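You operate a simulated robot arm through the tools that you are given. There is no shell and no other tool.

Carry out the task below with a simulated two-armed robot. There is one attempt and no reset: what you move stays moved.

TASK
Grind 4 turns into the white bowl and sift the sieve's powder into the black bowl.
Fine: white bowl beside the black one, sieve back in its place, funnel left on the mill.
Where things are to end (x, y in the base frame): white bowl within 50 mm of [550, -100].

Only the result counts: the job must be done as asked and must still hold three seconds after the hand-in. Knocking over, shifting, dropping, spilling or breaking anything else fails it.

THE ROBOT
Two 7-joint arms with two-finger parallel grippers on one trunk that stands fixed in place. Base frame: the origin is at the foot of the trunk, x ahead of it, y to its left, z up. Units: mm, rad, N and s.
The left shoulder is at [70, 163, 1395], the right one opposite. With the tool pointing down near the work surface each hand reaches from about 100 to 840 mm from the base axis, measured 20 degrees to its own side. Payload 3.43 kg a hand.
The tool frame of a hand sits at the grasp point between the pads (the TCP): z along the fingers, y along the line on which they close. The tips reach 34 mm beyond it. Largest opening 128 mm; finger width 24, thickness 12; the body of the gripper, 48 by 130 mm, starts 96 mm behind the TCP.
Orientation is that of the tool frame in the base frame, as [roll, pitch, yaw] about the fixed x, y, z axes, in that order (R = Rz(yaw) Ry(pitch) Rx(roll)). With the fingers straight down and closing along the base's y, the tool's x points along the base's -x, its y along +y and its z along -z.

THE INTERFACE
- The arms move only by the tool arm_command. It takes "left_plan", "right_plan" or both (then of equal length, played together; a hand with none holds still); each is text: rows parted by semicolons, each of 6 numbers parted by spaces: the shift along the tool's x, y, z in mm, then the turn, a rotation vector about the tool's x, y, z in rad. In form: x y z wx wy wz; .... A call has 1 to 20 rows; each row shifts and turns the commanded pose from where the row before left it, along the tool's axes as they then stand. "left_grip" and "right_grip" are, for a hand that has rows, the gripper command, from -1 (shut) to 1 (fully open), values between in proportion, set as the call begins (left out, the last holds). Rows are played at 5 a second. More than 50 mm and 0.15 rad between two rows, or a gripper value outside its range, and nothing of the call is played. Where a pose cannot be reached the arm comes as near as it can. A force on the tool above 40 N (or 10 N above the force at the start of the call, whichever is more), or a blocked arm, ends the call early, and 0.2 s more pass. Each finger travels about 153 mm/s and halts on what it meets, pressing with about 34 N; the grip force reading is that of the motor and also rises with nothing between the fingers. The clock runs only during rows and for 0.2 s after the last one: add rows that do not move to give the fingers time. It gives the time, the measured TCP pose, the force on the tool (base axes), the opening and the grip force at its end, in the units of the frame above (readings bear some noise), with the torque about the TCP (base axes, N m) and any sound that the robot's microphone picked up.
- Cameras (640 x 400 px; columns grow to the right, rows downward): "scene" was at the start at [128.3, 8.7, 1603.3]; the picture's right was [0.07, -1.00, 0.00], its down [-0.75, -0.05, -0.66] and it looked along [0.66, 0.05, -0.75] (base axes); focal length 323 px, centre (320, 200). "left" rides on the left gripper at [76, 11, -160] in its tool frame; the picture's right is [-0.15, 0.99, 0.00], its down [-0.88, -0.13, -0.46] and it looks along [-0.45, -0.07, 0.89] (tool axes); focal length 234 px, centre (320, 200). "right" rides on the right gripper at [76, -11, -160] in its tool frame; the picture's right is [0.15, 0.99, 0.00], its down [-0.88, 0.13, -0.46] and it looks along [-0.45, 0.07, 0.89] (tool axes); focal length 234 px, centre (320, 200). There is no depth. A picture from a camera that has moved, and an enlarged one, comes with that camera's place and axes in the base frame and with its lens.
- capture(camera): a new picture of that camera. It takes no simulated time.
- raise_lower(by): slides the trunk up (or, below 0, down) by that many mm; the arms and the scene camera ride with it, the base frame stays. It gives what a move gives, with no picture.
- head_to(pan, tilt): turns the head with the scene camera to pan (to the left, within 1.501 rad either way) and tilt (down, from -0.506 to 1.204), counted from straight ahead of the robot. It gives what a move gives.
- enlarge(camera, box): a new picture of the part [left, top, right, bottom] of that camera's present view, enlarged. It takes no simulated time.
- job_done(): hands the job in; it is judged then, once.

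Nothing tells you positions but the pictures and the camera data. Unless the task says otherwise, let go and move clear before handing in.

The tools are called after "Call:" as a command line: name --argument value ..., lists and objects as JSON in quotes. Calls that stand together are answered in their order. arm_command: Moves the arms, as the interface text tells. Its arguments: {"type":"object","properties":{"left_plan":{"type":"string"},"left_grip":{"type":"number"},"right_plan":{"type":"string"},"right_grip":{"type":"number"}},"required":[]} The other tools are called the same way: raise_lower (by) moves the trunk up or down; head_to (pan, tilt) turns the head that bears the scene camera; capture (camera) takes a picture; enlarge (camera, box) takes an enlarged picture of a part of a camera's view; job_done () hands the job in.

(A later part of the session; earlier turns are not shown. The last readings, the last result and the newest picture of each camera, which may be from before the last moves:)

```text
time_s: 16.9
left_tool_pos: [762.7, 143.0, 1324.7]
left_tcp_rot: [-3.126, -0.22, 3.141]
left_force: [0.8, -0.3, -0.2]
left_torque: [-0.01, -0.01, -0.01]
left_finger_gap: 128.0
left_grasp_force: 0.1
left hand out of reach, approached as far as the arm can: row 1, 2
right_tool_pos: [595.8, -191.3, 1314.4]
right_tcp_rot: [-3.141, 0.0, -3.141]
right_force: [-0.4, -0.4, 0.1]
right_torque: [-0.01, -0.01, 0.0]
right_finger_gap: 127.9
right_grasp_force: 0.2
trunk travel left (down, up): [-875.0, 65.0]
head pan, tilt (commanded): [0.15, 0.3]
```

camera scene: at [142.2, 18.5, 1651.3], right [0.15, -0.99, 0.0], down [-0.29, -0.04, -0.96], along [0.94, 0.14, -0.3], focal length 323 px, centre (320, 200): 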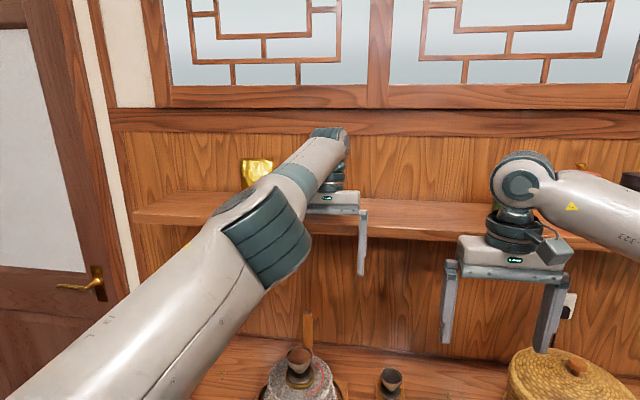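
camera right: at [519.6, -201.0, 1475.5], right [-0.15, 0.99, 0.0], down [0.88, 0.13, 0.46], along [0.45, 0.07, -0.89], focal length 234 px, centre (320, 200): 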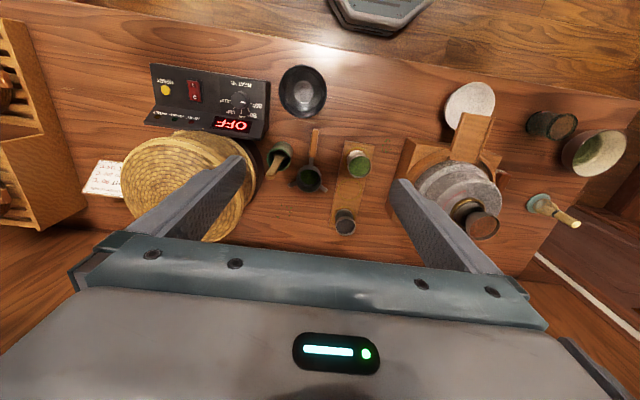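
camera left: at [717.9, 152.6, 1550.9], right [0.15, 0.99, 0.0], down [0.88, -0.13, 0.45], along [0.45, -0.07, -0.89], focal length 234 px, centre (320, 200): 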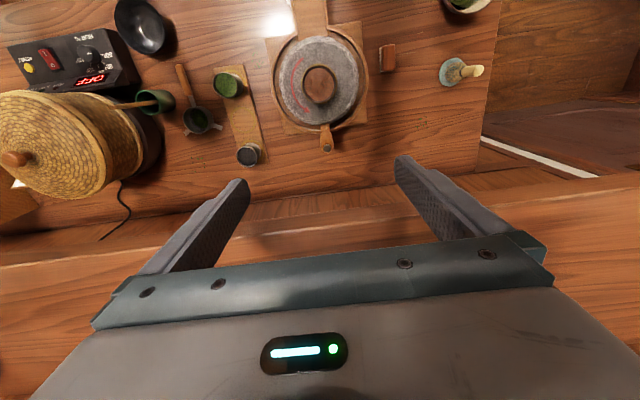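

I'll keep pushing inward for a few rows to see whether the shoulder–wrist distance keeps shrinking.

Call:
arm_command --left_plan "35 0 14 0 0 0; 35 0 14 0 0 0; 35 0 14 0 0 0; 35 0 14 0 0 0; 0 0 0 0 0 0"

```text
time_s: 18.1
left_tool_pos: [760.4, 128.1, 1323.5]
left_tcp_rot: [-3.127, -0.219, -3.14]
left_force: [0.0, 0.2, -0.2]
left_torque: [0.0, -0.02, -0.02]
left_finger_gap: 128.2
left_grasp_force: 0.1
left hand out of reach, approached as far as the arm can: row 1, 2, 3, 4
right_tool_pos: [595.6, -189.3, 1314.4]
right_tcp_rot: [3.141, -0.002, 3.141]
right_force: [0.1, 0.3, 0.7]
right_torque: [-0.01, -0.03, -0.01]
right_finger_gap: 128.2
right_grasp_force: 0.0
trunk travel left (down, up): [-875.0, 65.0]
head pan, tilt (commanded): [0.15, 0.3]
```

Radial motion is locked, likely the elbow at its wrong-side limit. Since the wrist is at its limit too, tilting further back about the wrist should force the elbow to flex the right way; I'll try that.

Call:
arm_command --left_plan "22 0 0 0 0.1 0; 22 0 0 0 0.1 0; 22 0 0 0 0.1 0; 0 0 0 0 0 0"

```text
time_s: 19.1
left_tool_pos: [725.9, 117.1, 1344.1]
left_tcp_rot: [-3.127, -0.356, 3.078]
left_force: [0.7, 0.3, -0.6]
left_torque: [-0.02, 0.02, 0.01]
left_finger_gap: 127.9
left_grasp_force: 0.0
left hand out of reach, approached as far as the arm can: row 1, 2
right_tool_pos: [597.2, -187.4, 1313.1]
right_tcp_rot: [-3.14, -0.002, -3.141]
right_force: [-0.1, -0.8, -0.5]
right_torque: [-0.03, -0.02, 0.01]
right_finger_gap: 127.9
right_grasp_force: 0.0
trunk travel left (down, up): [-875.0, 65.0]
head pan, tilt (commanded): [0.15, 0.3]
```

That worked: the last row was reached. Now a gentle inward motion.

Call:
arm_command --left_plan "15 0 8 0 0 0; 15 0 8 0 0 0; 20 0 10 0 0 0; 0 0 0 0 0 0"

```text
time_s: 20.1
left_tool_pos: [666.4, 118.0, 1343.8]
left_tcp_rot: [-3.13, -0.369, 3.087]
left_force: [-0.1, -0.1, -0.6]
left_torque: [0.0, -0.01, -0.01]
left_finger_gap: 128.2
left_grasp_force: 0.0
right_tool_pos: [596.8, -190.0, 1313.5]
right_tcp_rot: [3.142, 0.001, -3.141]
right_force: [0.2, 0.2, -0.5]
right_torque: [-0.01, 0.01, -0.02]
right_finger_gap: 127.8
right_grasp_force: 0.1
trunk travel left (down, up): [-875.0, 65.0]
head pan, tilt (commanded): [0.15, 0.3]
```

The elbow is bent again and the arm is free. Now I back off and rotate the hand so the fingers point forward-down (about 37° tilt), which will keep the wrist far from the shelf when gripping the handle.

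Call:
arm_command --left_plan "23 0 9 0 0 0; 23 0 9 0 0 0; 23 0 9 0 0 0; 23 0 9 0 0 0; 0 0 0 0 -0.125 0; 0 0 0 0 -0.125 0; 0 0 0 0 -0.125 0; 0 0 0 0 -0.125 0; 0 0 0 0 -0.125 0; 0 0 0 0 -0.125 0; 0 0 0 0 -0.125 0; 0 0 0 0 -0.125 0; 0 0 0 0 0 0; 0 0 0 0 0 0"

Call:
head_to --pan 0.068 --tilt 0.7

Call:
capture --camera "scene"

Call:
capture --camera "left"

```text
time_s: 23.1
left_tool_pos: [568.6, 123.6, 1341.1]
left_tcp_rot: [-3.127, 0.629, 3.099]
left_force: [-0.1, -0.3, -1.3]
left_torque: [0.02, -0.02, 0.0]
left_finger_gap: 128.0
left_grasp_force: 0.1
right_tool_pos: [595.8, -190.1, 1314.7]
right_tcp_rot: [3.141, -0.001, -3.141]
right_force: [0.5, 0.4, -0.6]
right_torque: [-0.03, 0.0, 0.02]
right_finger_gap: 128.2
right_grasp_force: 0.0
trunk travel left (down, up): [-875.0, 65.0]
head pan, tilt (commanded): [0.15, 0.3]
```

```text
time_s: 24.0
left_tool_pos: [568.9, 123.4, 1341.2]
left_tcp_rot: [-3.127, 0.629, 3.098]
left_force: [-0.6, -0.3, -0.3]
left_torque: [0.01, -0.03, 0.01]
left_finger_gap: 128.1
left_grasp_force: 0.1
right_tool_pos: [596.3, -189.4, 1314.1]
right_tcp_rot: [-3.141, -0.001, -3.14]
right_force: [-0.5, -0.5, -0.3]
right_torque: [0.0, 0.04, -0.04]
right_finger_gap: 127.9
right_grasp_force: 0.0
trunk travel left (down, up): [-875.0, 65.0]
head pan, tilt (commanded): [0.068, 0.7]
```

```text
taken
camera scene: at [134.9, 9.1, 1615.3], right [0.07, -1.0, 0.0], down [-0.64, -0.04, -0.77], along [0.76, 0.05, -0.64], focal length 323 px, centre (320, 200)
```

scene: 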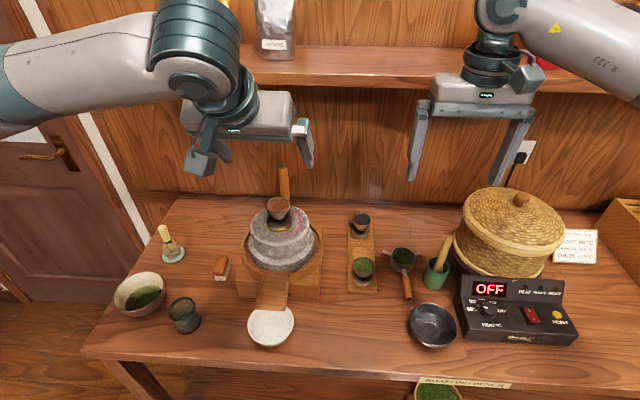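

```text
taken
camera left: at [414.3, 144.7, 1427.4], right [0.17, 0.98, 0.07], down [0.44, -0.14, 0.89], along [0.88, -0.12, -0.45], focal length 234 px, centre (320, 200)
```

left: 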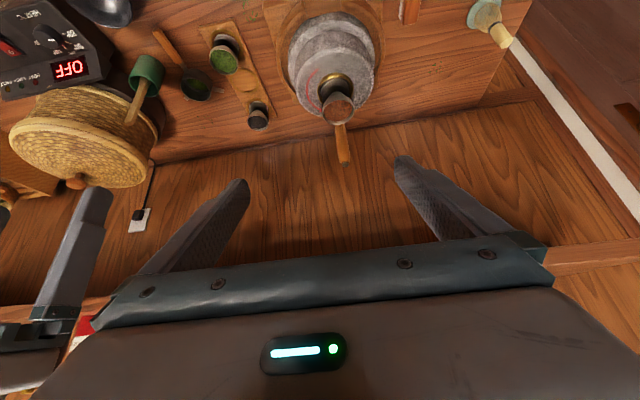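

The left hand is now tilted forward about 36° and everything on the table looks undisturbed. Next I straighten its yaw and move to a pre-grasp pose behind and above the handle.

Call:
arm_command --left_plan "0 0 0 -0.04 0 -0.035; -10.6 4.3 42.4 0 0 0; -10.6 4.3 42.4 0 0 0; -10.6 4.3 42.4 0 0 0; -10.6 4.3 42.4 0 0 0; -10.6 4.3 42.4 0 0 0; 0 0 0 0 0 0; 0 0 0 0 0 0"

Call:
capture --camera "left"

Call:
enlarge --camera "left" --box '[240, 100, 400, 200]'

Call:
capture --camera "scene"

```text
time_s: 25.8
left_tool_pos: [735.1, 147.2, 1197.5]
left_tcp_rot: [-3.141, 0.631, 3.138]
left_force: [-0.3, -0.3, 0.3]
left_torque: [-0.01, 0.02, -0.03]
left_finger_gap: 128.0
left_grasp_force: 0.0
right_tool_pos: [596.0, -189.2, 1314.0]
right_tcp_rot: [-3.141, -0.002, 3.14]
right_force: [-0.6, -0.6, 0.5]
right_torque: [-0.02, 0.01, 0.01]
right_finger_gap: 128.0
right_grasp_force: 0.0
trunk travel left (down, up): [-875.0, 65.0]
head pan, tilt (commanded): [0.068, 0.7]
```

```text
taken
camera left: at [579.0, 157.8, 1283.5], right [0.12, 0.99, 0.09], down [0.44, -0.13, 0.89], along [0.89, -0.07, -0.45], focal length 234 px, centre (320, 200)
```

left: 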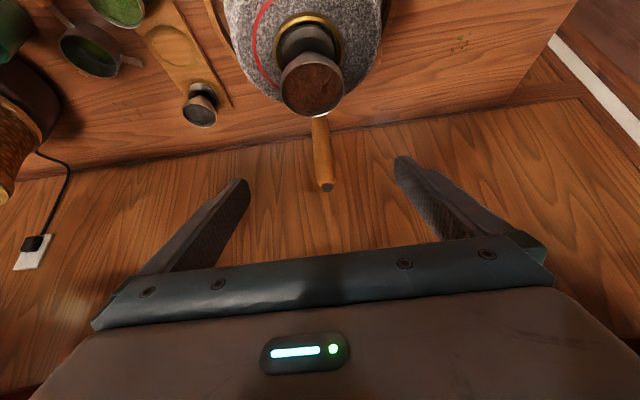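

```text
4.00 times, centred on (320, 150) of left
camera zoom: at [579.0, 157.8, 1283.5], right [0.12, 0.99, 0.09], down [0.44, -0.13, 0.89], along [0.89, -0.07, -0.45], focal length 937 px, centre (320, 400)
```

zoom: 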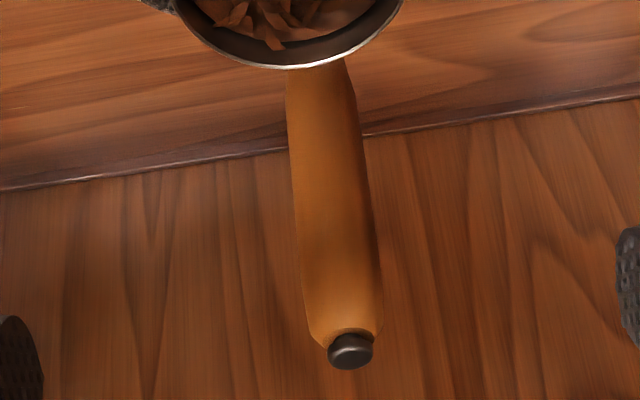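

```text
taken
camera scene: at [134.6, 9.2, 1615.2], right [0.07, -1.0, 0.0], down [-0.64, -0.04, -0.76], along [0.76, 0.05, -0.64], focal length 323 px, centre (320, 200)
```

scene: 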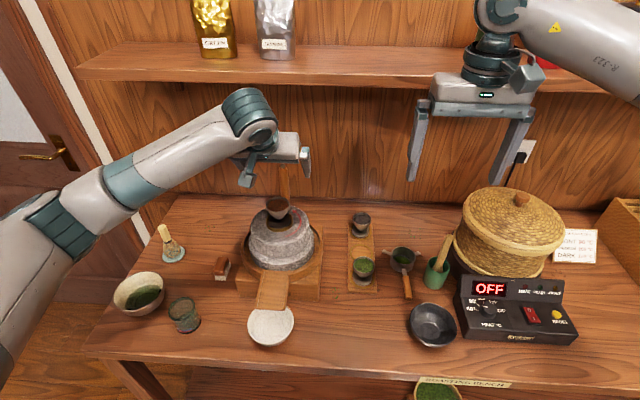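

The pre-grasp is well aligned: the handle cap appears centred between the fingers at (823,149). I advance to the handle and close the fingers.

Call:
arm_command --left_plan "-4.5 0.6 43.5 0 0 0; -4.5 0.6 43.5 0 0 0; -4.5 0.6 43.5 0 0 0; 0 0 0 0 0 0; 0 0 0 0 0 0"

Call:
enlarge --camera "left" --box '[200, 120, 440, 270]'

Call:
enlarge --camera "scene" --box '[200, 80, 360, 240]'

```text
time_s: 27.0
left_tool_pos: [823.3, 148.9, 1101.5]
left_tcp_rot: [3.141, 0.631, 3.141]
left_force: [0.0, -0.4, -1.3]
left_torque: [-0.01, -0.02, 0.02]
left_finger_gap: 128.1
left_grasp_force: 0.0
right_tool_pos: [595.9, -189.1, 1314.3]
right_tcp_rot: [3.141, 0.0, -3.141]
right_force: [-0.8, 0.4, 0.2]
right_torque: [0.02, 0.02, -0.01]
right_finger_gap: 128.1
right_grasp_force: 0.1
trunk travel left (down, up): [-875.0, 65.0]
head pan, tilt (commanded): [0.068, 0.7]
```

```text
2.67 times, centred on (320, 195) of left
camera zoom: at [666.9, 160.0, 1187.2], right [0.12, 0.99, 0.09], down [0.44, -0.13, 0.89], along [0.89, -0.07, -0.45], focal length 624 px, centre (320, 213)
```

zoom: 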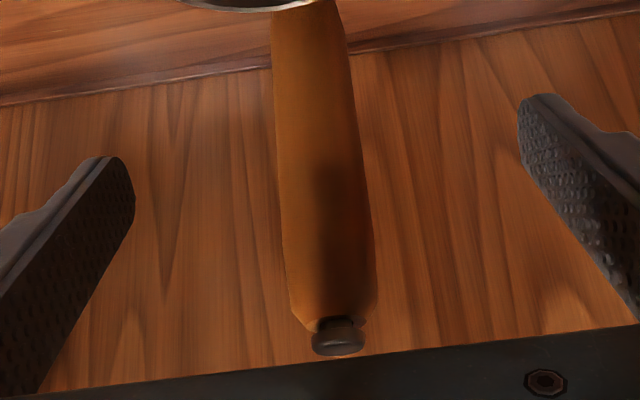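

```text
2.50 times, centred on (280, 160) of scene
camera zoom: at [134.6, 9.3, 1615.2], right [0.07, -1.0, 0.0], down [-0.64, -0.04, -0.76], along [0.76, 0.05, -0.64], focal length 807 px, centre (420, 300)
```

zoom: 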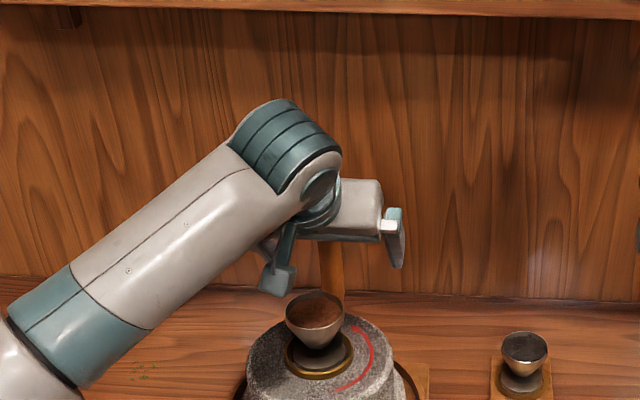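

The handle is centred between the open fingers. Closing the gripper on it now.

Call:
arm_command --left_plan "0 0 0 0 0 0; 0 0 0 0 0 0; 0 0 0 0 0 0; 0 0 0 0 0 0; 0 0 0 0 0 0" --left_grip -1

Call:
enlarge --camera "left" --box '[200, 120, 440, 270]'

```text
time_s: 28.2
left_tool_pos: [822.9, 149.0, 1101.3]
left_tcp_rot: [-3.141, 0.628, 3.141]
left_force: [0.4, 0.1, -0.1]
left_torque: [0.31, 0.13, 0.03]
left_finger_gap: 24.5
left_grasp_force: 44.8
right_tool_pos: [595.2, -189.5, 1313.1]
right_tcp_rot: [3.14, -0.002, 3.141]
right_force: [0.4, 0.1, -0.1]
right_torque: [0.03, -0.01, 0.01]
right_finger_gap: 127.9
right_grasp_force: 0.0
trunk travel left (down, up): [-875.0, 65.0]
head pan, tilt (commanded): [0.068, 0.7]
```

```text
2.67 times, centred on (320, 195) of left
camera zoom: at [667.0, 159.9, 1187.3], right [0.12, 0.99, 0.09], down [0.44, -0.13, 0.89], along [0.89, -0.07, -0.45], focal length 624 px, centre (320, 213)
```

zoom: 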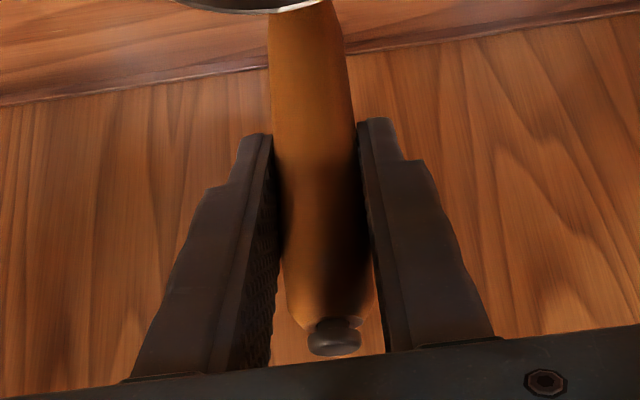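

Firm grip (gap 24.5 mm). I start with a small counter-clockwise test arc of 15° and watch the forces.

Call:
arm_command --left_plan "0.15 8.89 -0.11 0 0 0; 0.78 8.85 -0.56 0 0 0; 1.40 8.73 -1.02 0 0 0; 0 0 0 0 0 0"

Call:
enlarge --camera "scene" --box '[200, 150, 360, 350]'

```text
time_s: 29.2
left_tool_pos: [819.9, 174.8, 1102.0]
left_tcp_rot: [-3.141, 0.626, 3.14]
left_force: [-6.2, -3.1, -10.5]
left_torque: [-0.84, 0.78, 0.02]
left_finger_gap: 24.6
left_grasp_force: 44.4
right_tool_pos: [596.8, -189.8, 1313.8]
right_tcp_rot: [3.141, -0.004, 3.141]
right_force: [0.3, -0.2, 0.4]
right_torque: [-0.03, -0.01, -0.02]
right_finger_gap: 127.8
right_grasp_force: 0.0
trunk travel left (down, up): [-875.0, 65.0]
head pan, tilt (commanded): [0.068, 0.7]
```

```text
2.00 times, centred on (280, 250) of scene
camera zoom: at [135.6, 8.8, 1615.0], right [0.07, -1.0, 0.0], down [-0.64, -0.04, -0.76], along [0.76, 0.05, -0.64], focal length 646 px, centre (400, 100)
```

zoom: 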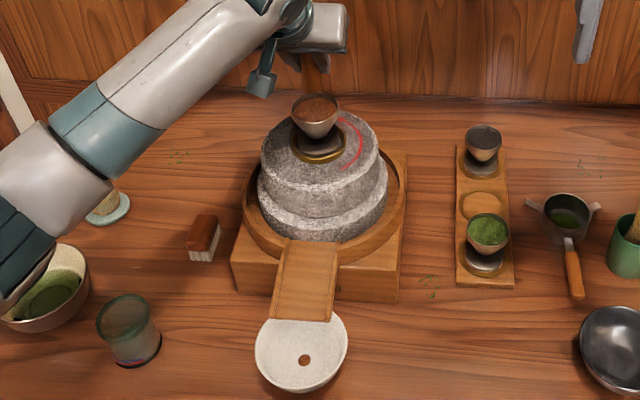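

The mill turns and a first bit of brown powder shows in the bowl. I continue the circle with a quarter turn and check the forces.

Call:
arm_command --left_plan "4.04 15.21 -2.94 0 0 0; 5.92 14.24 -4.31 0 0 0; 7.64 12.92 -5.56 0 0 0; 9.18 11.28 -6.68 0 0 0; 10.50 9.36 -7.64 0 0 0; 11.55 7.22 -8.41 0 0 0; 12.32 4.89 -8.97 0 0 0; 12.79 2.45 -9.31 0 0 0"

Call:
enlarge --camera "scene" --box '[200, 150, 360, 350]'

```text
time_s: 31.0
left_tool_pos: [733.7, 248.1, 1102.1]
left_tcp_rot: [-3.142, 0.625, 3.139]
left_force: [-0.4, -15.1, -25.2]
left_torque: [-1.0, -0.59, -0.05]
left_finger_gap: 24.3
left_grasp_force: 45.1
right_tool_pos: [600.5, -190.6, 1312.9]
right_tcp_rot: [3.139, -0.004, 3.14]
right_force: [-0.3, 0.0, -0.2]
right_torque: [-0.02, 0.0, 0.0]
right_finger_gap: 128.1
right_grasp_force: 0.0
trunk travel left (down, up): [-875.0, 65.0]
head pan, tilt (commanded): [0.068, 0.7]
```

```text
2.00 times, centred on (280, 250) of scene
camera zoom: at [138.8, 7.3, 1614.7], right [0.07, -1.0, 0.0], down [-0.64, -0.04, -0.76], along [0.76, 0.05, -0.65], focal length 646 px, centre (400, 100)
```

zoom: 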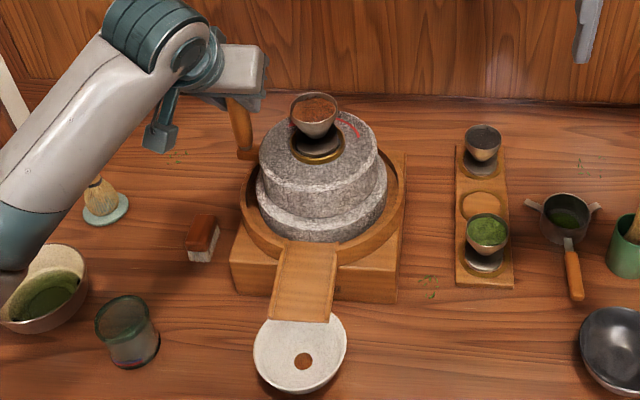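

Powder is building in the bowl; forces are moderate with a slight pull. I'll pause to read the settled forces.

Call:
arm_command --left_plan "0 0 0 0 0 0; 0 0 0 0 0 0; 0 0 0 0 0 0"

```text
time_s: 31.8
left_tool_pos: [732.9, 251.2, 1101.2]
left_tcp_rot: [3.141, 0.626, 3.139]
left_force: [-1.8, -16.1, -26.0]
left_torque: [-0.9, -0.49, -0.04]
left_finger_gap: 24.6
left_grasp_force: 45.1
right_tool_pos: [599.5, -191.3, 1312.2]
right_tcp_rot: [3.14, -0.003, 3.14]
right_force: [-0.2, 0.6, 0.1]
right_torque: [0.02, 0.02, -0.02]
right_finger_gap: 127.7
right_grasp_force: 0.0
trunk travel left (down, up): [-875.0, 65.0]
head pan, tilt (commanded): [0.068, 0.7]
```

Forces settle at about -16 N radially and -26 N downward, so I'll relieve them with a small inward and downward correction before continuing.

Call:
arm_command --left_plan "1.77 -3 2.43 0 0 0; 0 0 0 0 0 0; 0 0 0 0 0 0"

```text
time_s: 32.6
left_tool_pos: [734.3, 249.7, 1102.1]
left_tcp_rot: [3.141, 0.629, -3.141]
left_force: [1.7, -5.9, -9.5]
left_torque: [-0.82, 1.28, 0.0]
left_finger_gap: 24.6
left_grasp_force: 44.9
right_tool_pos: [597.8, -188.8, 1313.7]
right_tcp_rot: [-3.141, -0.002, -3.141]
right_force: [0.3, 0.3, -0.9]
right_torque: [-0.01, 0.02, 0.0]
right_finger_gap: 128.1
right_grasp_force: 0.1
trunk travel left (down, up): [-875.0, 65.0]
head pan, tilt (commanded): [0.068, 0.7]
```

The correction worked as expected (about 3–5 N per mm). I continue the next quarter with a refined circle (centre about (723.5,150), radius 99).

Call:
arm_command --left_plan "13.08 -1.54 -8.28 0 0 0; 12.35 -2.83 -8.99 0 0 0; 11.84 -5.19 -8.62 0 0 0; 11.04 -7.41 -8.03 0 0 0; 9.97 -9.46 -7.25 0 0 0; 8.65 -11.27 -6.29 0 0 0; 7.11 -12.80 -5.18 0 0 0; 5.41 -14.02 -3.94 0 0 0; 3.57 -14.90 -2.60 0 0 0; 1.64 -15.40 -1.19 0 0 0; 0 0 0 0 0 0"

Call:
enlarge --camera "scene" --box '[200, 150, 360, 350]'

```text
time_s: 35.0
left_tool_pos: [622.5, 151.4, 1101.4]
left_tcp_rot: [-3.141, 0.629, 3.137]
left_force: [-30.6, -2.8, -8.0]
left_torque: [0.7, -0.61, 0.01]
left_finger_gap: 24.4
left_grasp_force: 45.1
right_tool_pos: [591.3, -189.6, 1316.8]
right_tcp_rot: [3.141, 0.003, 3.139]
right_force: [-0.3, 0.4, -1.4]
right_torque: [-0.02, 0.01, 0.0]
right_finger_gap: 128.4
right_grasp_force: 0.2
trunk travel left (down, up): [-875.0, 65.0]
head pan, tilt (commanded): [0.068, 0.7]
```

```text
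2.00 times, centred on (280, 250) of scene
camera zoom: at [129.1, 8.2, 1615.5], right [0.07, -1.0, 0.0], down [-0.64, -0.04, -0.77], along [0.77, 0.05, -0.64], focal length 646 px, centre (400, 100)
```

zoom: 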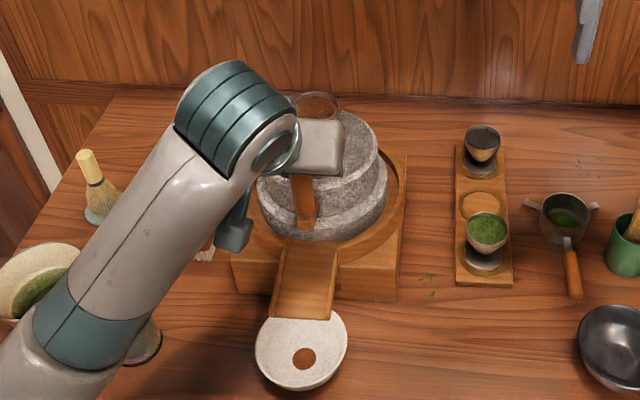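

The measured track gives a consistent circle: centre about (722.7,150.2), radius 100. I relieve the x force with a small outward correction here.

Call:
arm_command --left_plan "3.0 0 -1.0 0 0 0; 0 0 0 0 0 0; 0 0 0 0 0 0"

```text
time_s: 35.8
left_tool_pos: [623.2, 152.5, 1100.6]
left_tcp_rot: [3.141, 0.633, -3.141]
left_force: [-13.1, -1.9, 2.2]
left_torque: [0.88, 0.45, -0.02]
left_finger_gap: 24.6
left_grasp_force: 44.9
right_tool_pos: [593.4, -189.8, 1314.1]
right_tcp_rot: [3.142, 0.001, 3.141]
right_force: [-0.3, -0.2, 0.5]
right_torque: [-0.04, 0.0, -0.01]
right_finger_gap: 128.0
right_grasp_force: 0.0
trunk travel left (down, up): [-875.0, 65.0]
head pan, tilt (commanded): [0.068, 0.7]
```

Stiffness is clear now. I run the third quarter of the first turn with the adjusted ellipse.

Call:
arm_command --left_plan "1.12 -15.49 -0.81 0 0 0; -2.35 -15.23 1.71 0 0 0; -4.30 -14.60 3.13 0 0 0; -6.15 -13.61 4.47 0 0 0; -7.84 -12.29 5.71 0 0 0; -9.34 -10.66 6.80 0 0 0; -10.61 -8.77 7.73 0 0 0; -11.63 -6.67 8.46 0 0 0; -12.35 -4.40 8.99 0 0 0; -12.77 -2.02 9.29 0 0 0; 0 0 0 0 0 0"

Call:
enlarge --camera "scene" --box '[200, 150, 360, 350]'

```text
time_s: 38.2
left_tool_pos: [718.5, 49.8, 1101.8]
left_tcp_rot: [3.141, 0.631, 3.141]
left_force: [0.2, 5.0, 17.8]
left_torque: [0.91, 0.4, 0.03]
left_finger_gap: 24.5
left_grasp_force: 44.9
right_tool_pos: [594.1, -188.3, 1315.4]
right_tcp_rot: [-3.141, 0.001, -3.141]
right_force: [-0.9, -0.6, 0.1]
right_torque: [0.0, 0.02, -0.01]
right_finger_gap: 128.1
right_grasp_force: 0.0
trunk travel left (down, up): [-875.0, 65.0]
head pan, tilt (commanded): [0.068, 0.7]
```

```text
2.00 times, centred on (280, 250) of scene
camera zoom: at [132.1, 9.5, 1615.4], right [0.07, -1.0, 0.0], down [-0.64, -0.04, -0.77], along [0.76, 0.05, -0.64], focal length 646 px, centre (400, 100)
```

zoom: 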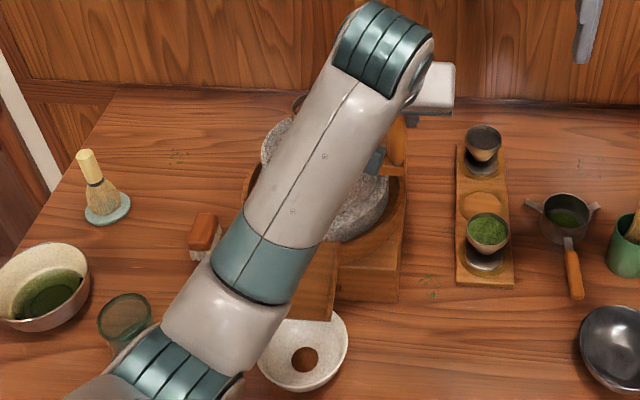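

The track fits well now; forces are small. I run the next half turn (267°→447°) with a closed correction table including the small height variation.

Call:
arm_command --left_plan "-13.89 1.20 8.04 0 0 0; -13.65 3.60 7.92 0 0 0; -12.98 5.13 7.74 0 0 0; -11.47 7.34 8.08 0 0 0; -10.33 9.36 7.33 0 0 0; -8.93 11.15 6.39 0 0 0; -7.32 12.67 5.30 0 0 0; -5.53 13.88 4.08 0 0 0; -3.60 14.74 2.76 0 0 0; -1.58 15.25 1.37 0 0 0; 0.48 15.37 -0.05 0 0 0; 2.53 15.12 -1.47 0 0 0; 4.51 14.50 -2.85 0 0 0; 6.39 13.51 -4.17 0 0 0; 8.10 12.20 -5.38 0 0 0; 9.62 10.59 -6.46 0 0 0; 10.90 8.71 -7.38 0 0 0; 11.91 6.62 -8.12 0 0 0; 12.62 4.37 -8.66 0 0 0; 13.03 2.01 -8.98 0 0 0"

Call:
enlarge --camera "scene" --box '[200, 150, 360, 350]'

```text
time_s: 42.4
left_tool_pos: [730.1, 249.7, 1100.3]
left_tcp_rot: [-3.141, 0.634, -3.139]
left_force: [1.9, 6.1, 5.4]
left_torque: [-0.91, 0.04, 0.02]
left_finger_gap: 24.7
left_grasp_force: 44.2
right_tool_pos: [597.2, -188.6, 1313.8]
right_tcp_rot: [-3.139, 0.0, 3.141]
right_force: [0.4, -1.4, -0.4]
right_torque: [0.0, 0.0, 0.01]
right_finger_gap: 128.1
right_grasp_force: 0.2
trunk travel left (down, up): [-875.0, 65.0]
head pan, tilt (commanded): [0.068, 0.7]
```

```text
2.00 times, centred on (280, 250) of scene
camera zoom: at [133.9, 10.5, 1615.5], right [0.07, -1.0, 0.0], down [-0.64, -0.04, -0.77], along [0.76, 0.05, -0.64], focal length 646 px, centre (400, 100)
```

zoom: 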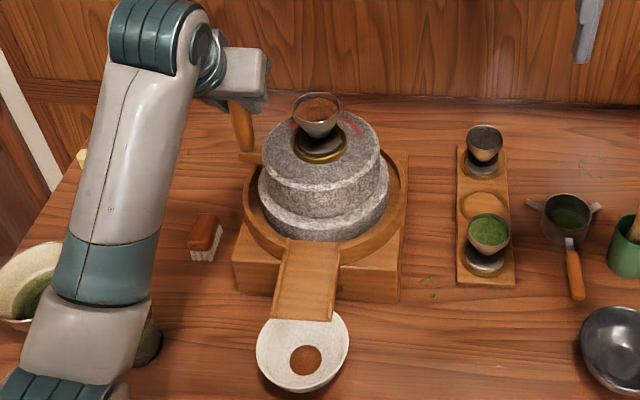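

Smooth, and forces are low. Before going on I check the arm's posture in the full scene view, since the elbow seems to drift.

Call:
capture --camera "scene"

```text
taken
camera scene: at [133.9, 10.5, 1615.5], right [0.07, -1.0, 0.0], down [-0.64, -0.04, -0.77], along [0.76, 0.05, -0.64], focal length 323 px, centre (320, 200)
```

scene: 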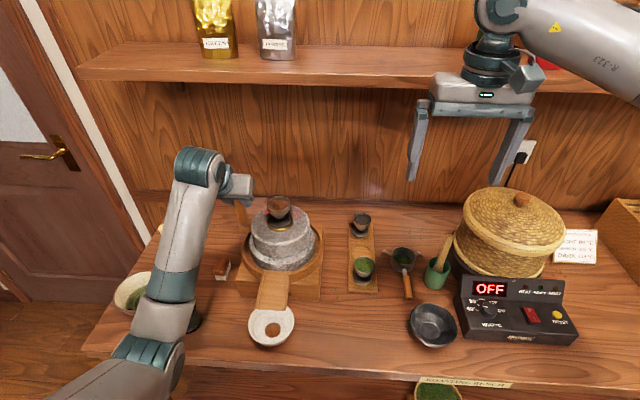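

The elbow is safely above the table. I continue with the second half (87°→267°).

Call:
arm_command --left_plan "13.12 -0.40 -9.09 0 0 0; 12.88 -2.80 -8.97 0 0 0; 12.33 -5.13 -8.63 0 0 0; 11.47 -7.34 -8.08 0 0 0; 10.33 -9.36 -7.33 0 0 0; 8.93 -11.15 -6.39 0 0 0; 7.32 -12.67 -5.30 0 0 0; 5.53 -13.88 -4.08 0 0 0; 3.60 -14.74 -2.76 0 0 0; 1.58 -15.25 -1.37 0 0 0; -0.48 -15.37 0.05 0 0 0; -2.53 -15.12 1.47 0 0 0; -4.51 -14.50 2.85 0 0 0; -6.39 -13.51 4.17 0 0 0; -8.10 -12.20 5.38 0 0 0; -9.62 -10.59 6.46 0 0 0; -10.90 -8.71 7.38 0 0 0; -11.91 -6.62 8.12 0 0 0; -12.62 -4.37 8.66 0 0 0; -13.03 -2.01 8.98 0 0 0"

Call:
capture --camera "scene"

```text
time_s: 46.6
left_tool_pos: [718.0, 48.4, 1100.6]
left_tcp_rot: [3.141, 0.624, 3.14]
left_force: [-1.9, 7.3, 0.4]
left_torque: [0.79, 0.03, 0.03]
left_finger_gap: 24.5
left_grasp_force: 44.5
right_tool_pos: [596.7, -188.2, 1314.4]
right_tcp_rot: [-3.14, -0.003, -3.141]
right_force: [0.4, 0.4, 0.3]
right_torque: [-0.03, 0.01, -0.03]
right_finger_gap: 127.9
right_grasp_force: 0.1
trunk travel left (down, up): [-875.0, 65.0]
head pan, tilt (commanded): [0.068, 0.7]
```

```text
taken
camera scene: at [134.8, 10.1, 1615.0], right [0.07, -1.0, 0.0], down [-0.64, -0.04, -0.76], along [0.76, 0.05, -0.64], focal length 323 px, centre (320, 200)
```

scene: 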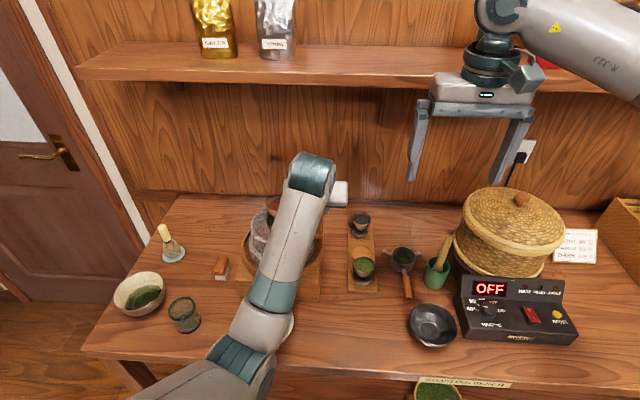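

Two-thirds through the second turn, forces stay under 8 N. I go on with the next half turn (small +y correction).

Call:
arm_command --left_plan "-13.12 1.40 9.09 0 0 0; -12.88 3.60 8.97 0 0 0; -12.33 5.13 8.63 0 0 0; -11.47 7.34 8.08 0 0 0; -10.33 9.36 7.33 0 0 0; -8.93 11.15 6.39 0 0 0; -7.32 12.67 5.30 0 0 0; -5.53 13.88 4.08 0 0 0; -3.60 14.74 2.76 0 0 0; -1.58 15.25 1.37 0 0 0; 0.48 15.37 -0.05 0 0 0; 2.53 15.12 -1.47 0 0 0; 4.51 14.50 -2.85 0 0 0; 6.39 13.51 -4.17 0 0 0; 8.10 12.20 -5.38 0 0 0; 9.62 10.59 -6.46 0 0 0; 10.90 8.71 -7.38 0 0 0; 11.91 6.62 -8.12 0 0 0; 12.62 4.37 -8.66 0 0 0; 13.03 2.01 -8.98 0 0 0"

Call:
capture --camera "scene"

```text
time_s: 50.8
left_tool_pos: [729.6, 249.6, 1102.4]
left_tcp_rot: [3.14, 0.633, -3.141]
left_force: [-0.7, -6.9, -5.9]
left_torque: [-0.71, -0.36, -0.04]
left_finger_gap: 24.5
left_grasp_force: 45.5
right_tool_pos: [597.5, -189.8, 1313.8]
right_tcp_rot: [-3.141, -0.001, 3.142]
right_force: [0.4, 0.7, -0.6]
right_torque: [-0.03, 0.05, 0.02]
right_finger_gap: 127.8
right_grasp_force: 0.0
trunk travel left (down, up): [-875.0, 65.0]
head pan, tilt (commanded): [0.068, 0.7]
```

```text
taken
camera scene: at [135.7, 8.4, 1615.2], right [0.07, -1.0, 0.0], down [-0.64, -0.04, -0.76], along [0.76, 0.05, -0.64], focal length 323 px, centre (320, 200)
```

scene: 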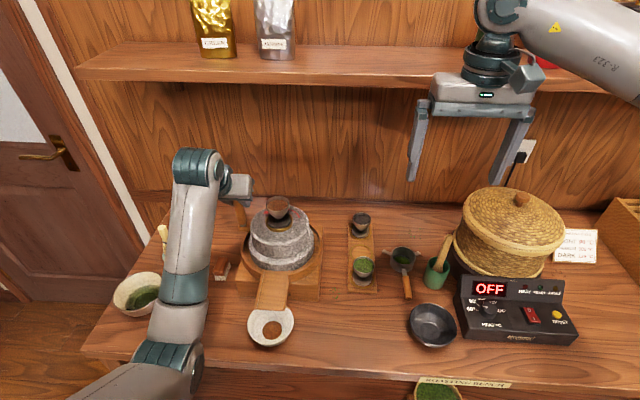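

About 2.25 turns done; the bowl is collecting powder. I continue with the next half turn.

Call:
arm_command --left_plan "13.12 -0.80 -9.09 0 0 0; 12.88 -2.80 -8.97 0 0 0; 12.33 -5.13 -8.63 0 0 0; 11.47 -7.34 -8.08 0 0 0; 10.33 -9.36 -7.33 0 0 0; 8.93 -11.15 -6.39 0 0 0; 7.32 -12.67 -5.30 0 0 0; 5.53 -13.88 -4.08 0 0 0; 3.60 -14.74 -2.76 0 0 0; 1.58 -15.25 -1.37 0 0 0; -0.48 -15.37 0.05 0 0 0; -2.53 -15.12 1.47 0 0 0; -4.51 -14.50 2.85 0 0 0; -6.39 -13.51 4.17 0 0 0; -8.10 -12.20 5.38 0 0 0; -9.62 -10.59 6.46 0 0 0; -10.90 -8.71 7.38 0 0 0; -11.91 -6.62 8.12 0 0 0; -12.62 -4.37 8.66 0 0 0; -13.03 -2.01 8.98 0 0 0"

Call:
capture --camera "scene"

```text
time_s: 55.0
left_tool_pos: [717.1, 50.9, 1101.6]
left_tcp_rot: [3.14, 0.625, 3.135]
left_force: [-4.1, -21.3, -9.9]
left_torque: [-0.94, 1.29, -0.04]
left_finger_gap: 24.6
left_grasp_force: 44.7
right_tool_pos: [597.7, -192.1, 1313.0]
right_tcp_rot: [3.139, -0.003, -3.14]
right_force: [-0.2, -0.1, 0.5]
right_torque: [0.01, 0.01, 0.03]
right_finger_gap: 128.3
right_grasp_force: 0.1
trunk travel left (down, up): [-875.0, 65.0]
head pan, tilt (commanded): [0.068, 0.7]
```

```text
taken
camera scene: at [136.8, 4.7, 1615.0], right [0.07, -1.0, 0.0], down [-0.64, -0.04, -0.76], along [0.76, 0.05, -0.65], focal length 323 px, centre (320, 200)
```

scene: 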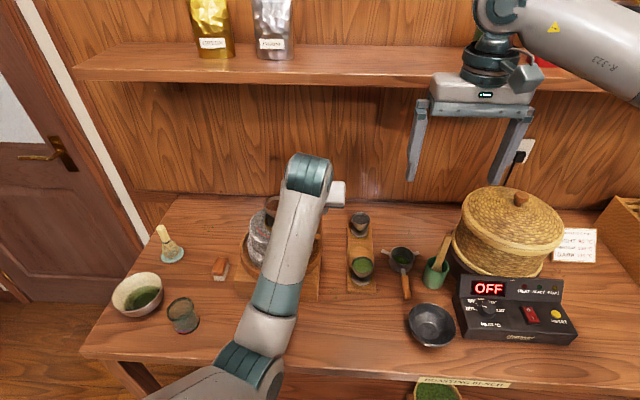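

A y-force of -21 N has built up here, so I first relieve it with a small outward correction.

Call:
arm_command --left_plan "0 -3 0 0 0 0; 0 0 0 0 0 0; 0 0 0 0 0 0"

```text
time_s: 55.8
left_tool_pos: [718.7, 50.1, 1100.9]
left_tcp_rot: [3.14, 0.626, 3.14]
left_force: [-3.4, -12.2, -15.3]
left_torque: [-0.95, 0.72, -0.01]
left_finger_gap: 24.7
left_grasp_force: 45.0
right_tool_pos: [598.4, -189.9, 1313.2]
right_tcp_rot: [3.14, -0.002, 3.141]
right_force: [0.6, -0.1, 1.2]
right_torque: [0.02, 0.0, 0.04]
right_finger_gap: 128.1
right_grasp_force: 0.1
trunk travel left (down, up): [-875.0, 65.0]
head pan, tilt (commanded): [0.068, 0.7]
```

I fold the remaining small correction into the next half turn (267°→447°, third turn).

Call:
arm_command --left_plan "-12.35 -1.40 10.14 0 0 0; -12.11 1.10 10.02 0 0 0; -12.33 5.13 8.63 0 0 0; -11.47 7.34 8.08 0 0 0; -10.33 9.36 7.33 0 0 0; -8.93 11.15 6.39 0 0 0; -7.32 12.67 5.30 0 0 0; -5.53 13.88 4.08 0 0 0; -3.60 14.74 2.76 0 0 0; -1.58 15.25 1.37 0 0 0; 0.48 15.37 -0.05 0 0 0; 2.53 15.12 -1.47 0 0 0; 4.51 14.50 -2.85 0 0 0; 6.39 13.51 -4.17 0 0 0; 8.10 12.20 -5.38 0 0 0; 9.62 10.59 -6.46 0 0 0; 10.90 8.71 -7.38 0 0 0; 11.91 6.62 -8.12 0 0 0; 12.62 4.37 -8.66 0 0 0; 13.03 2.01 -8.98 0 0 0"

Call:
capture --camera "scene"

```text
time_s: 59.7
left_tool_pos: [755.2, 245.1, 1101.8]
left_tcp_rot: [3.138, 0.637, -3.132]
left_force: [3.9, 22.6, 0.0]
left_torque: [-1.69, 0.38, 0.05]
left_finger_gap: 24.7
left_grasp_force: 44.7
right_tool_pos: [595.5, -189.6, 1314.8]
right_tcp_rot: [-3.139, 0.002, 3.137]
right_force: [0.1, -1.3, -0.3]
right_torque: [0.07, 0.06, 0.0]
right_finger_gap: 127.9
right_grasp_force: 0.0
trunk travel left (down, up): [-875.0, 65.0]
head pan, tilt (commanded): [0.068, 0.7]
stopped in row 19 (left hand): the force on the tool passed its limit at 42 N (the readings are from after the stop); the commanded pose is now the measured one
```

```text
taken
camera scene: at [133.8, 12.4, 1614.8], right [0.07, -1.0, 0.0], down [-0.64, -0.05, -0.76], along [0.76, 0.05, -0.64], focal length 323 px, centre (320, 200)
```

scene: 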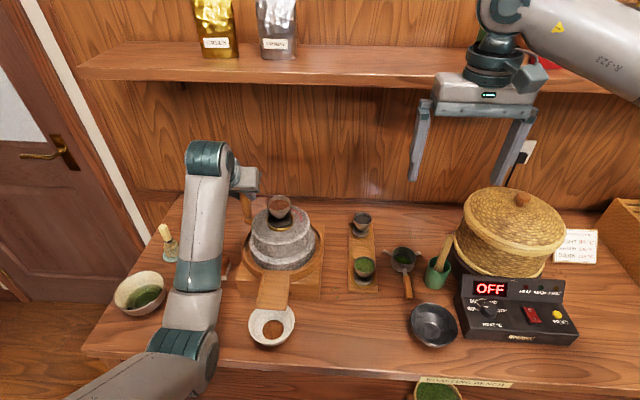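

The y-force limit stopped me at about 3.2 turns (handle at 71°); the circle had to be slightly wider. I relieve the radial force outward.

Call:
arm_command --left_plan "-1.0 3.8 0.7 0 0 0; 0 0 0 0 0 0; 0 0 0 0 0 0"

```text
time_s: 60.5
left_tool_pos: [756.8, 243.0, 1102.5]
left_tcp_rot: [3.139, 0.638, -3.141]
left_force: [4.7, 10.8, 4.2]
left_torque: [-1.17, -0.33, 0.04]
left_finger_gap: 24.8
left_grasp_force: 45.1
right_tool_pos: [596.0, -188.3, 1314.9]
right_tcp_rot: [-3.139, -0.003, 3.14]
right_force: [-0.6, -0.2, 0.2]
right_torque: [0.0, 0.02, -0.02]
right_finger_gap: 128.0
right_grasp_force: 0.1
trunk travel left (down, up): [-875.0, 65.0]
head pan, tilt (commanded): [0.068, 0.7]
```

I go on with a quarter turn using a slightly wider track.

Call:
arm_command --left_plan "12.74 6.43 -8.75 0 0 0; 13.08 1.50 -9.03 0 0 0; 13.09 -0.96 -9.08 0 0 0; 12.78 -3.40 -8.91 0 0 0; 12.16 -5.75 -8.52 0 0 0; 11.24 -7.96 -7.93 0 0 0; 10.04 -9.98 -7.13 0 0 0; 8.59 -11.75 -6.16 0 0 0; 6.93 -13.23 -5.04 0 0 0; 5.11 -14.39 -3.80 0 0 0; 0 0 0 0 0 0"

Call:
capture --camera "scene"

```text
time_s: 62.9
left_tool_pos: [628.4, 180.5, 1101.5]
left_tcp_rot: [3.138, 0.645, 3.14]
left_force: [13.3, -2.8, 34.1]
left_torque: [-1.21, -0.36, 0.0]
left_finger_gap: 24.7
left_grasp_force: 44.9
right_tool_pos: [594.7, -191.0, 1314.2]
right_tcp_rot: [3.14, -0.001, 3.137]
right_force: [-0.1, 0.2, -0.2]
right_torque: [0.02, 0.0, 0.02]
right_finger_gap: 127.8
right_grasp_force: 0.1
trunk travel left (down, up): [-875.0, 65.0]
head pan, tilt (commanded): [0.068, 0.7]
```

```text
taken
camera scene: at [133.1, 7.4, 1615.5], right [0.07, -1.0, 0.0], down [-0.64, -0.04, -0.77], along [0.76, 0.05, -0.64], focal length 323 px, centre (320, 200)
```

scene: 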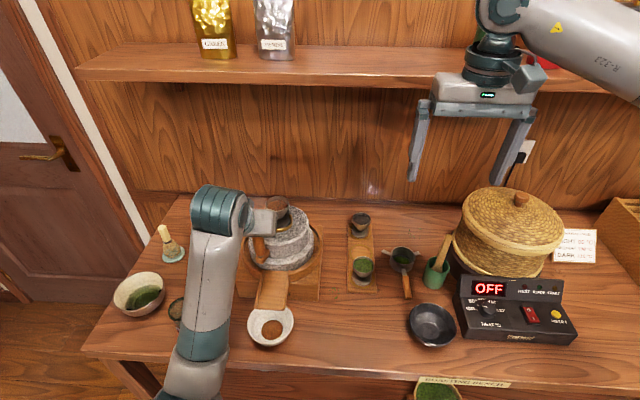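

Now the height is a bit low (z +34 N); I relieve it before the next arc.

Call:
arm_command --left_plan "-4.0 0 -2.1 0 0 0; 0 0 0 0 0 0; 0 0 0 0 0 0"

```text
time_s: 63.7
left_tool_pos: [628.4, 182.0, 1100.8]
left_tcp_rot: [3.136, 0.633, 3.141]
left_force: [2.1, -4.1, 5.6]
left_torque: [-1.3, -1.19, 0.02]
left_finger_gap: 24.4
left_grasp_force: 45.2
right_tool_pos: [594.8, -191.4, 1314.4]
right_tcp_rot: [3.141, 0.0, 3.14]
right_force: [0.4, -0.7, 0.0]
right_torque: [-0.01, 0.01, -0.01]
right_finger_gap: 128.0
right_grasp_force: 0.1
trunk travel left (down, up): [-875.0, 65.0]
head pan, tilt (commanded): [0.068, 0.7]
```

Forces are near zero again at about 3.45 turns. Next quarter, 161°→251°.

Call:
arm_command --left_plan "3.10 -15.22 -2.26 0 0 0; 1.12 -15.63 -0.81 0 0 0; -0.89 -15.65 0.65 0 0 0; -2.88 -15.29 2.10 0 0 0; -4.80 -14.55 3.50 0 0 0; -6.60 -13.45 4.80 0 0 0; -8.23 -12.02 6.00 0 0 0; -9.67 -10.29 7.04 0 0 0; -10.86 -8.31 7.91 0 0 0; -11.79 -6.13 8.59 0 0 0; 0 0 0 0 0 0"

Call:
capture --camera "scene"

```text
time_s: 66.1
left_tool_pos: [695.5, 52.9, 1100.7]
left_tcp_rot: [3.136, 0.635, 3.141]
left_force: [-2.9, -6.2, -17.5]
left_torque: [-1.25, 1.04, -0.01]
left_finger_gap: 24.6
left_grasp_force: 44.9
right_tool_pos: [596.5, -191.5, 1312.9]
right_tcp_rot: [-3.14, -0.002, 3.138]
right_force: [-0.1, 0.2, -0.7]
right_torque: [0.03, -0.02, 0.01]
right_finger_gap: 127.9
right_grasp_force: 0.0
trunk travel left (down, up): [-875.0, 65.0]
head pan, tilt (commanded): [0.068, 0.7]
```

```text
taken
camera scene: at [137.2, 7.9, 1615.0], right [0.07, -1.0, 0.0], down [-0.64, -0.04, -0.76], along [0.76, 0.05, -0.65], focal length 323 px, centre (320, 200)
```

scene: 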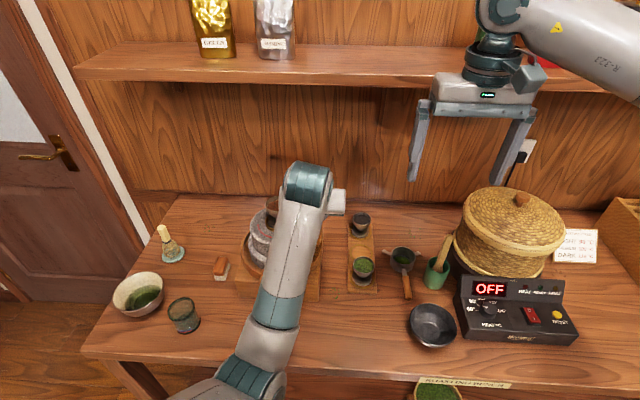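

At about 3.71 turns. Next arc takes the handle to about 343°.

Call:
arm_command --left_plan "-11.92 -3.40 9.92 0 0 0; -12.20 -0.96 10.12 0 0 0; -12.16 1.50 10.10 0 0 0; -12.40 3.93 9.03 0 0 0; -11.75 6.26 8.56 0 0 0; -10.80 8.43 7.87 0 0 0; -9.59 10.40 6.99 0 0 0; -8.15 12.11 5.93 0 0 0; -6.50 13.52 4.73 0 0 0; -4.69 14.60 3.42 0 0 0; 0 0 0 0 0 0"

Call:
capture --camera "scene"

```text
time_s: 68.5
left_tool_pos: [820.3, 127.1, 1101.5]
left_tcp_rot: [3.136, 0.638, -3.141]
left_force: [-11.1, 2.0, -5.1]
left_torque: [-1.27, 0.76, 0.04]
left_finger_gap: 24.3
left_grasp_force: 44.8
right_tool_pos: [595.5, -189.9, 1314.7]
right_tcp_rot: [3.141, -0.001, 3.141]
right_force: [0.6, 0.5, 0.0]
right_torque: [0.04, -0.01, 0.0]
right_finger_gap: 128.0
right_grasp_force: 0.0
trunk travel left (down, up): [-875.0, 65.0]
head pan, tilt (commanded): [0.068, 0.7]
```

```text
taken
camera scene: at [133.4, 9.6, 1615.3], right [0.07, -1.0, 0.0], down [-0.64, -0.04, -0.77], along [0.76, 0.05, -0.64], focal length 323 px, centre (320, 200)
```

scene: 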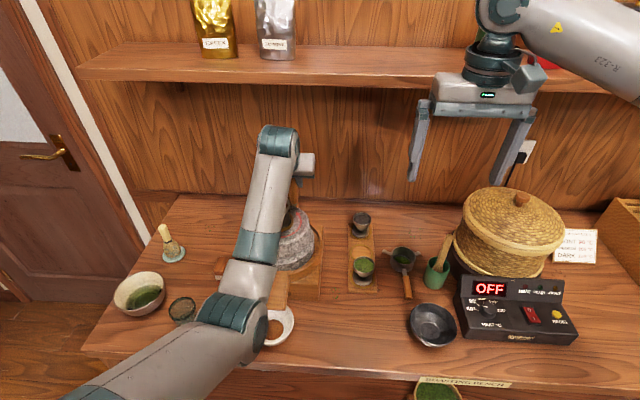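

At about 3.97 turns. Two more small rows complete the fourth turn with a couple of degrees over.

Call:
arm_command --left_plan "-0.57 13.83 0.41 0 0 0; -0.20 14.0 0.15 0 0 0; 0 0 0 0 0 0; 0 0 0 0 0 0"

Call:
capture --camera "scene"

Call:
enlarge --camera "left" --box '[200, 60, 440, 260]'

```text
time_s: 69.5
left_tool_pos: [822.4, 152.5, 1102.3]
left_tcp_rot: [3.135, 0.635, 3.141]
left_force: [-1.2, -1.8, -11.3]
left_torque: [-1.13, -1.06, -0.03]
left_finger_gap: 24.1
left_grasp_force: 44.7
right_tool_pos: [597.9, -190.6, 1314.9]
right_tcp_rot: [3.141, 0.0, 3.141]
right_force: [0.4, -0.5, 0.9]
right_torque: [-0.02, 0.03, -0.01]
right_finger_gap: 127.8
right_grasp_force: 0.1
trunk travel left (down, up): [-875.0, 65.0]
head pan, tilt (commanded): [0.068, 0.7]
```

```text
taken
camera scene: at [136.8, 9.6, 1615.0], right [0.07, -1.0, 0.0], down [-0.64, -0.04, -0.76], along [0.76, 0.05, -0.65], focal length 323 px, centre (320, 200)
```

scene: 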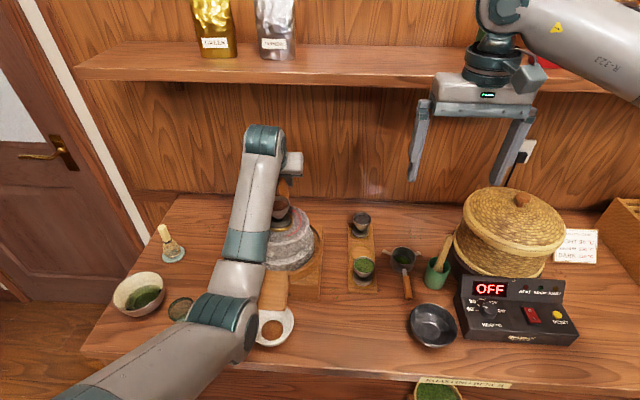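

```text
2.00 times, centred on (320, 160) of left
camera zoom: at [666.2, 162.8, 1186.1], right [0.11, 0.99, 0.09], down [0.44, -0.13, 0.89], along [0.89, -0.06, -0.45], focal length 468 px, centre (320, 280)
```

zoom: 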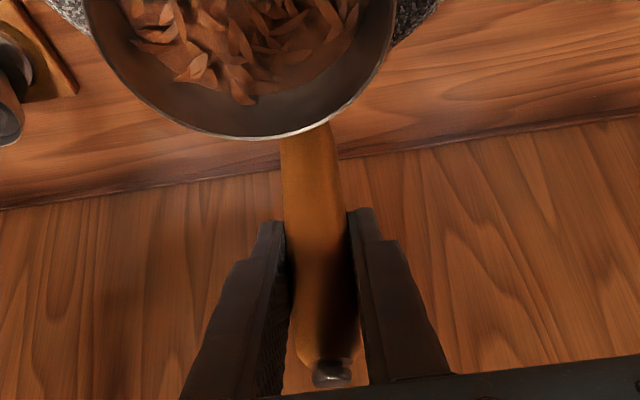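

Handle is back at (822,152.5): about 4.01 turns done. Now I open the fingers and retreat along the tool axis.

Call:
arm_command --left_plan "0 0 0 0 0 0; 0 0 0 0 0 0; 0 0 0 0 0 0; 0 0 0 0 0 0" --left_grip 1

Call:
enlarge --camera "left" --box '[200, 60, 440, 260]'

```text
time_s: 70.5
left_tool_pos: [821.6, 153.1, 1102.8]
left_tcp_rot: [3.137, 0.637, 3.142]
left_force: [-0.2, 0.3, -0.4]
left_torque: [0.01, 0.0, -0.01]
left_finger_gap: 128.1
left_grasp_force: 0.2
right_tool_pos: [596.0, -189.2, 1314.1]
right_tcp_rot: [-3.141, 0.0, 3.138]
right_force: [-0.4, -0.2, -0.6]
right_torque: [0.0, -0.02, 0.03]
right_finger_gap: 128.0
right_grasp_force: 0.1
trunk travel left (down, up): [-875.0, 65.0]
head pan, tilt (commanded): [0.068, 0.7]
```

```text
2.00 times, centred on (320, 160) of left
camera zoom: at [664.7, 162.0, 1187.4], right [0.11, 0.99, 0.09], down [0.44, -0.13, 0.89], along [0.89, -0.06, -0.45], focal length 468 px, centre (320, 280)
```

zoom: 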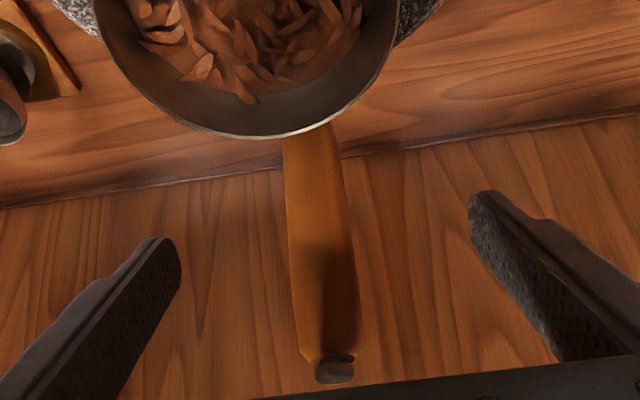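

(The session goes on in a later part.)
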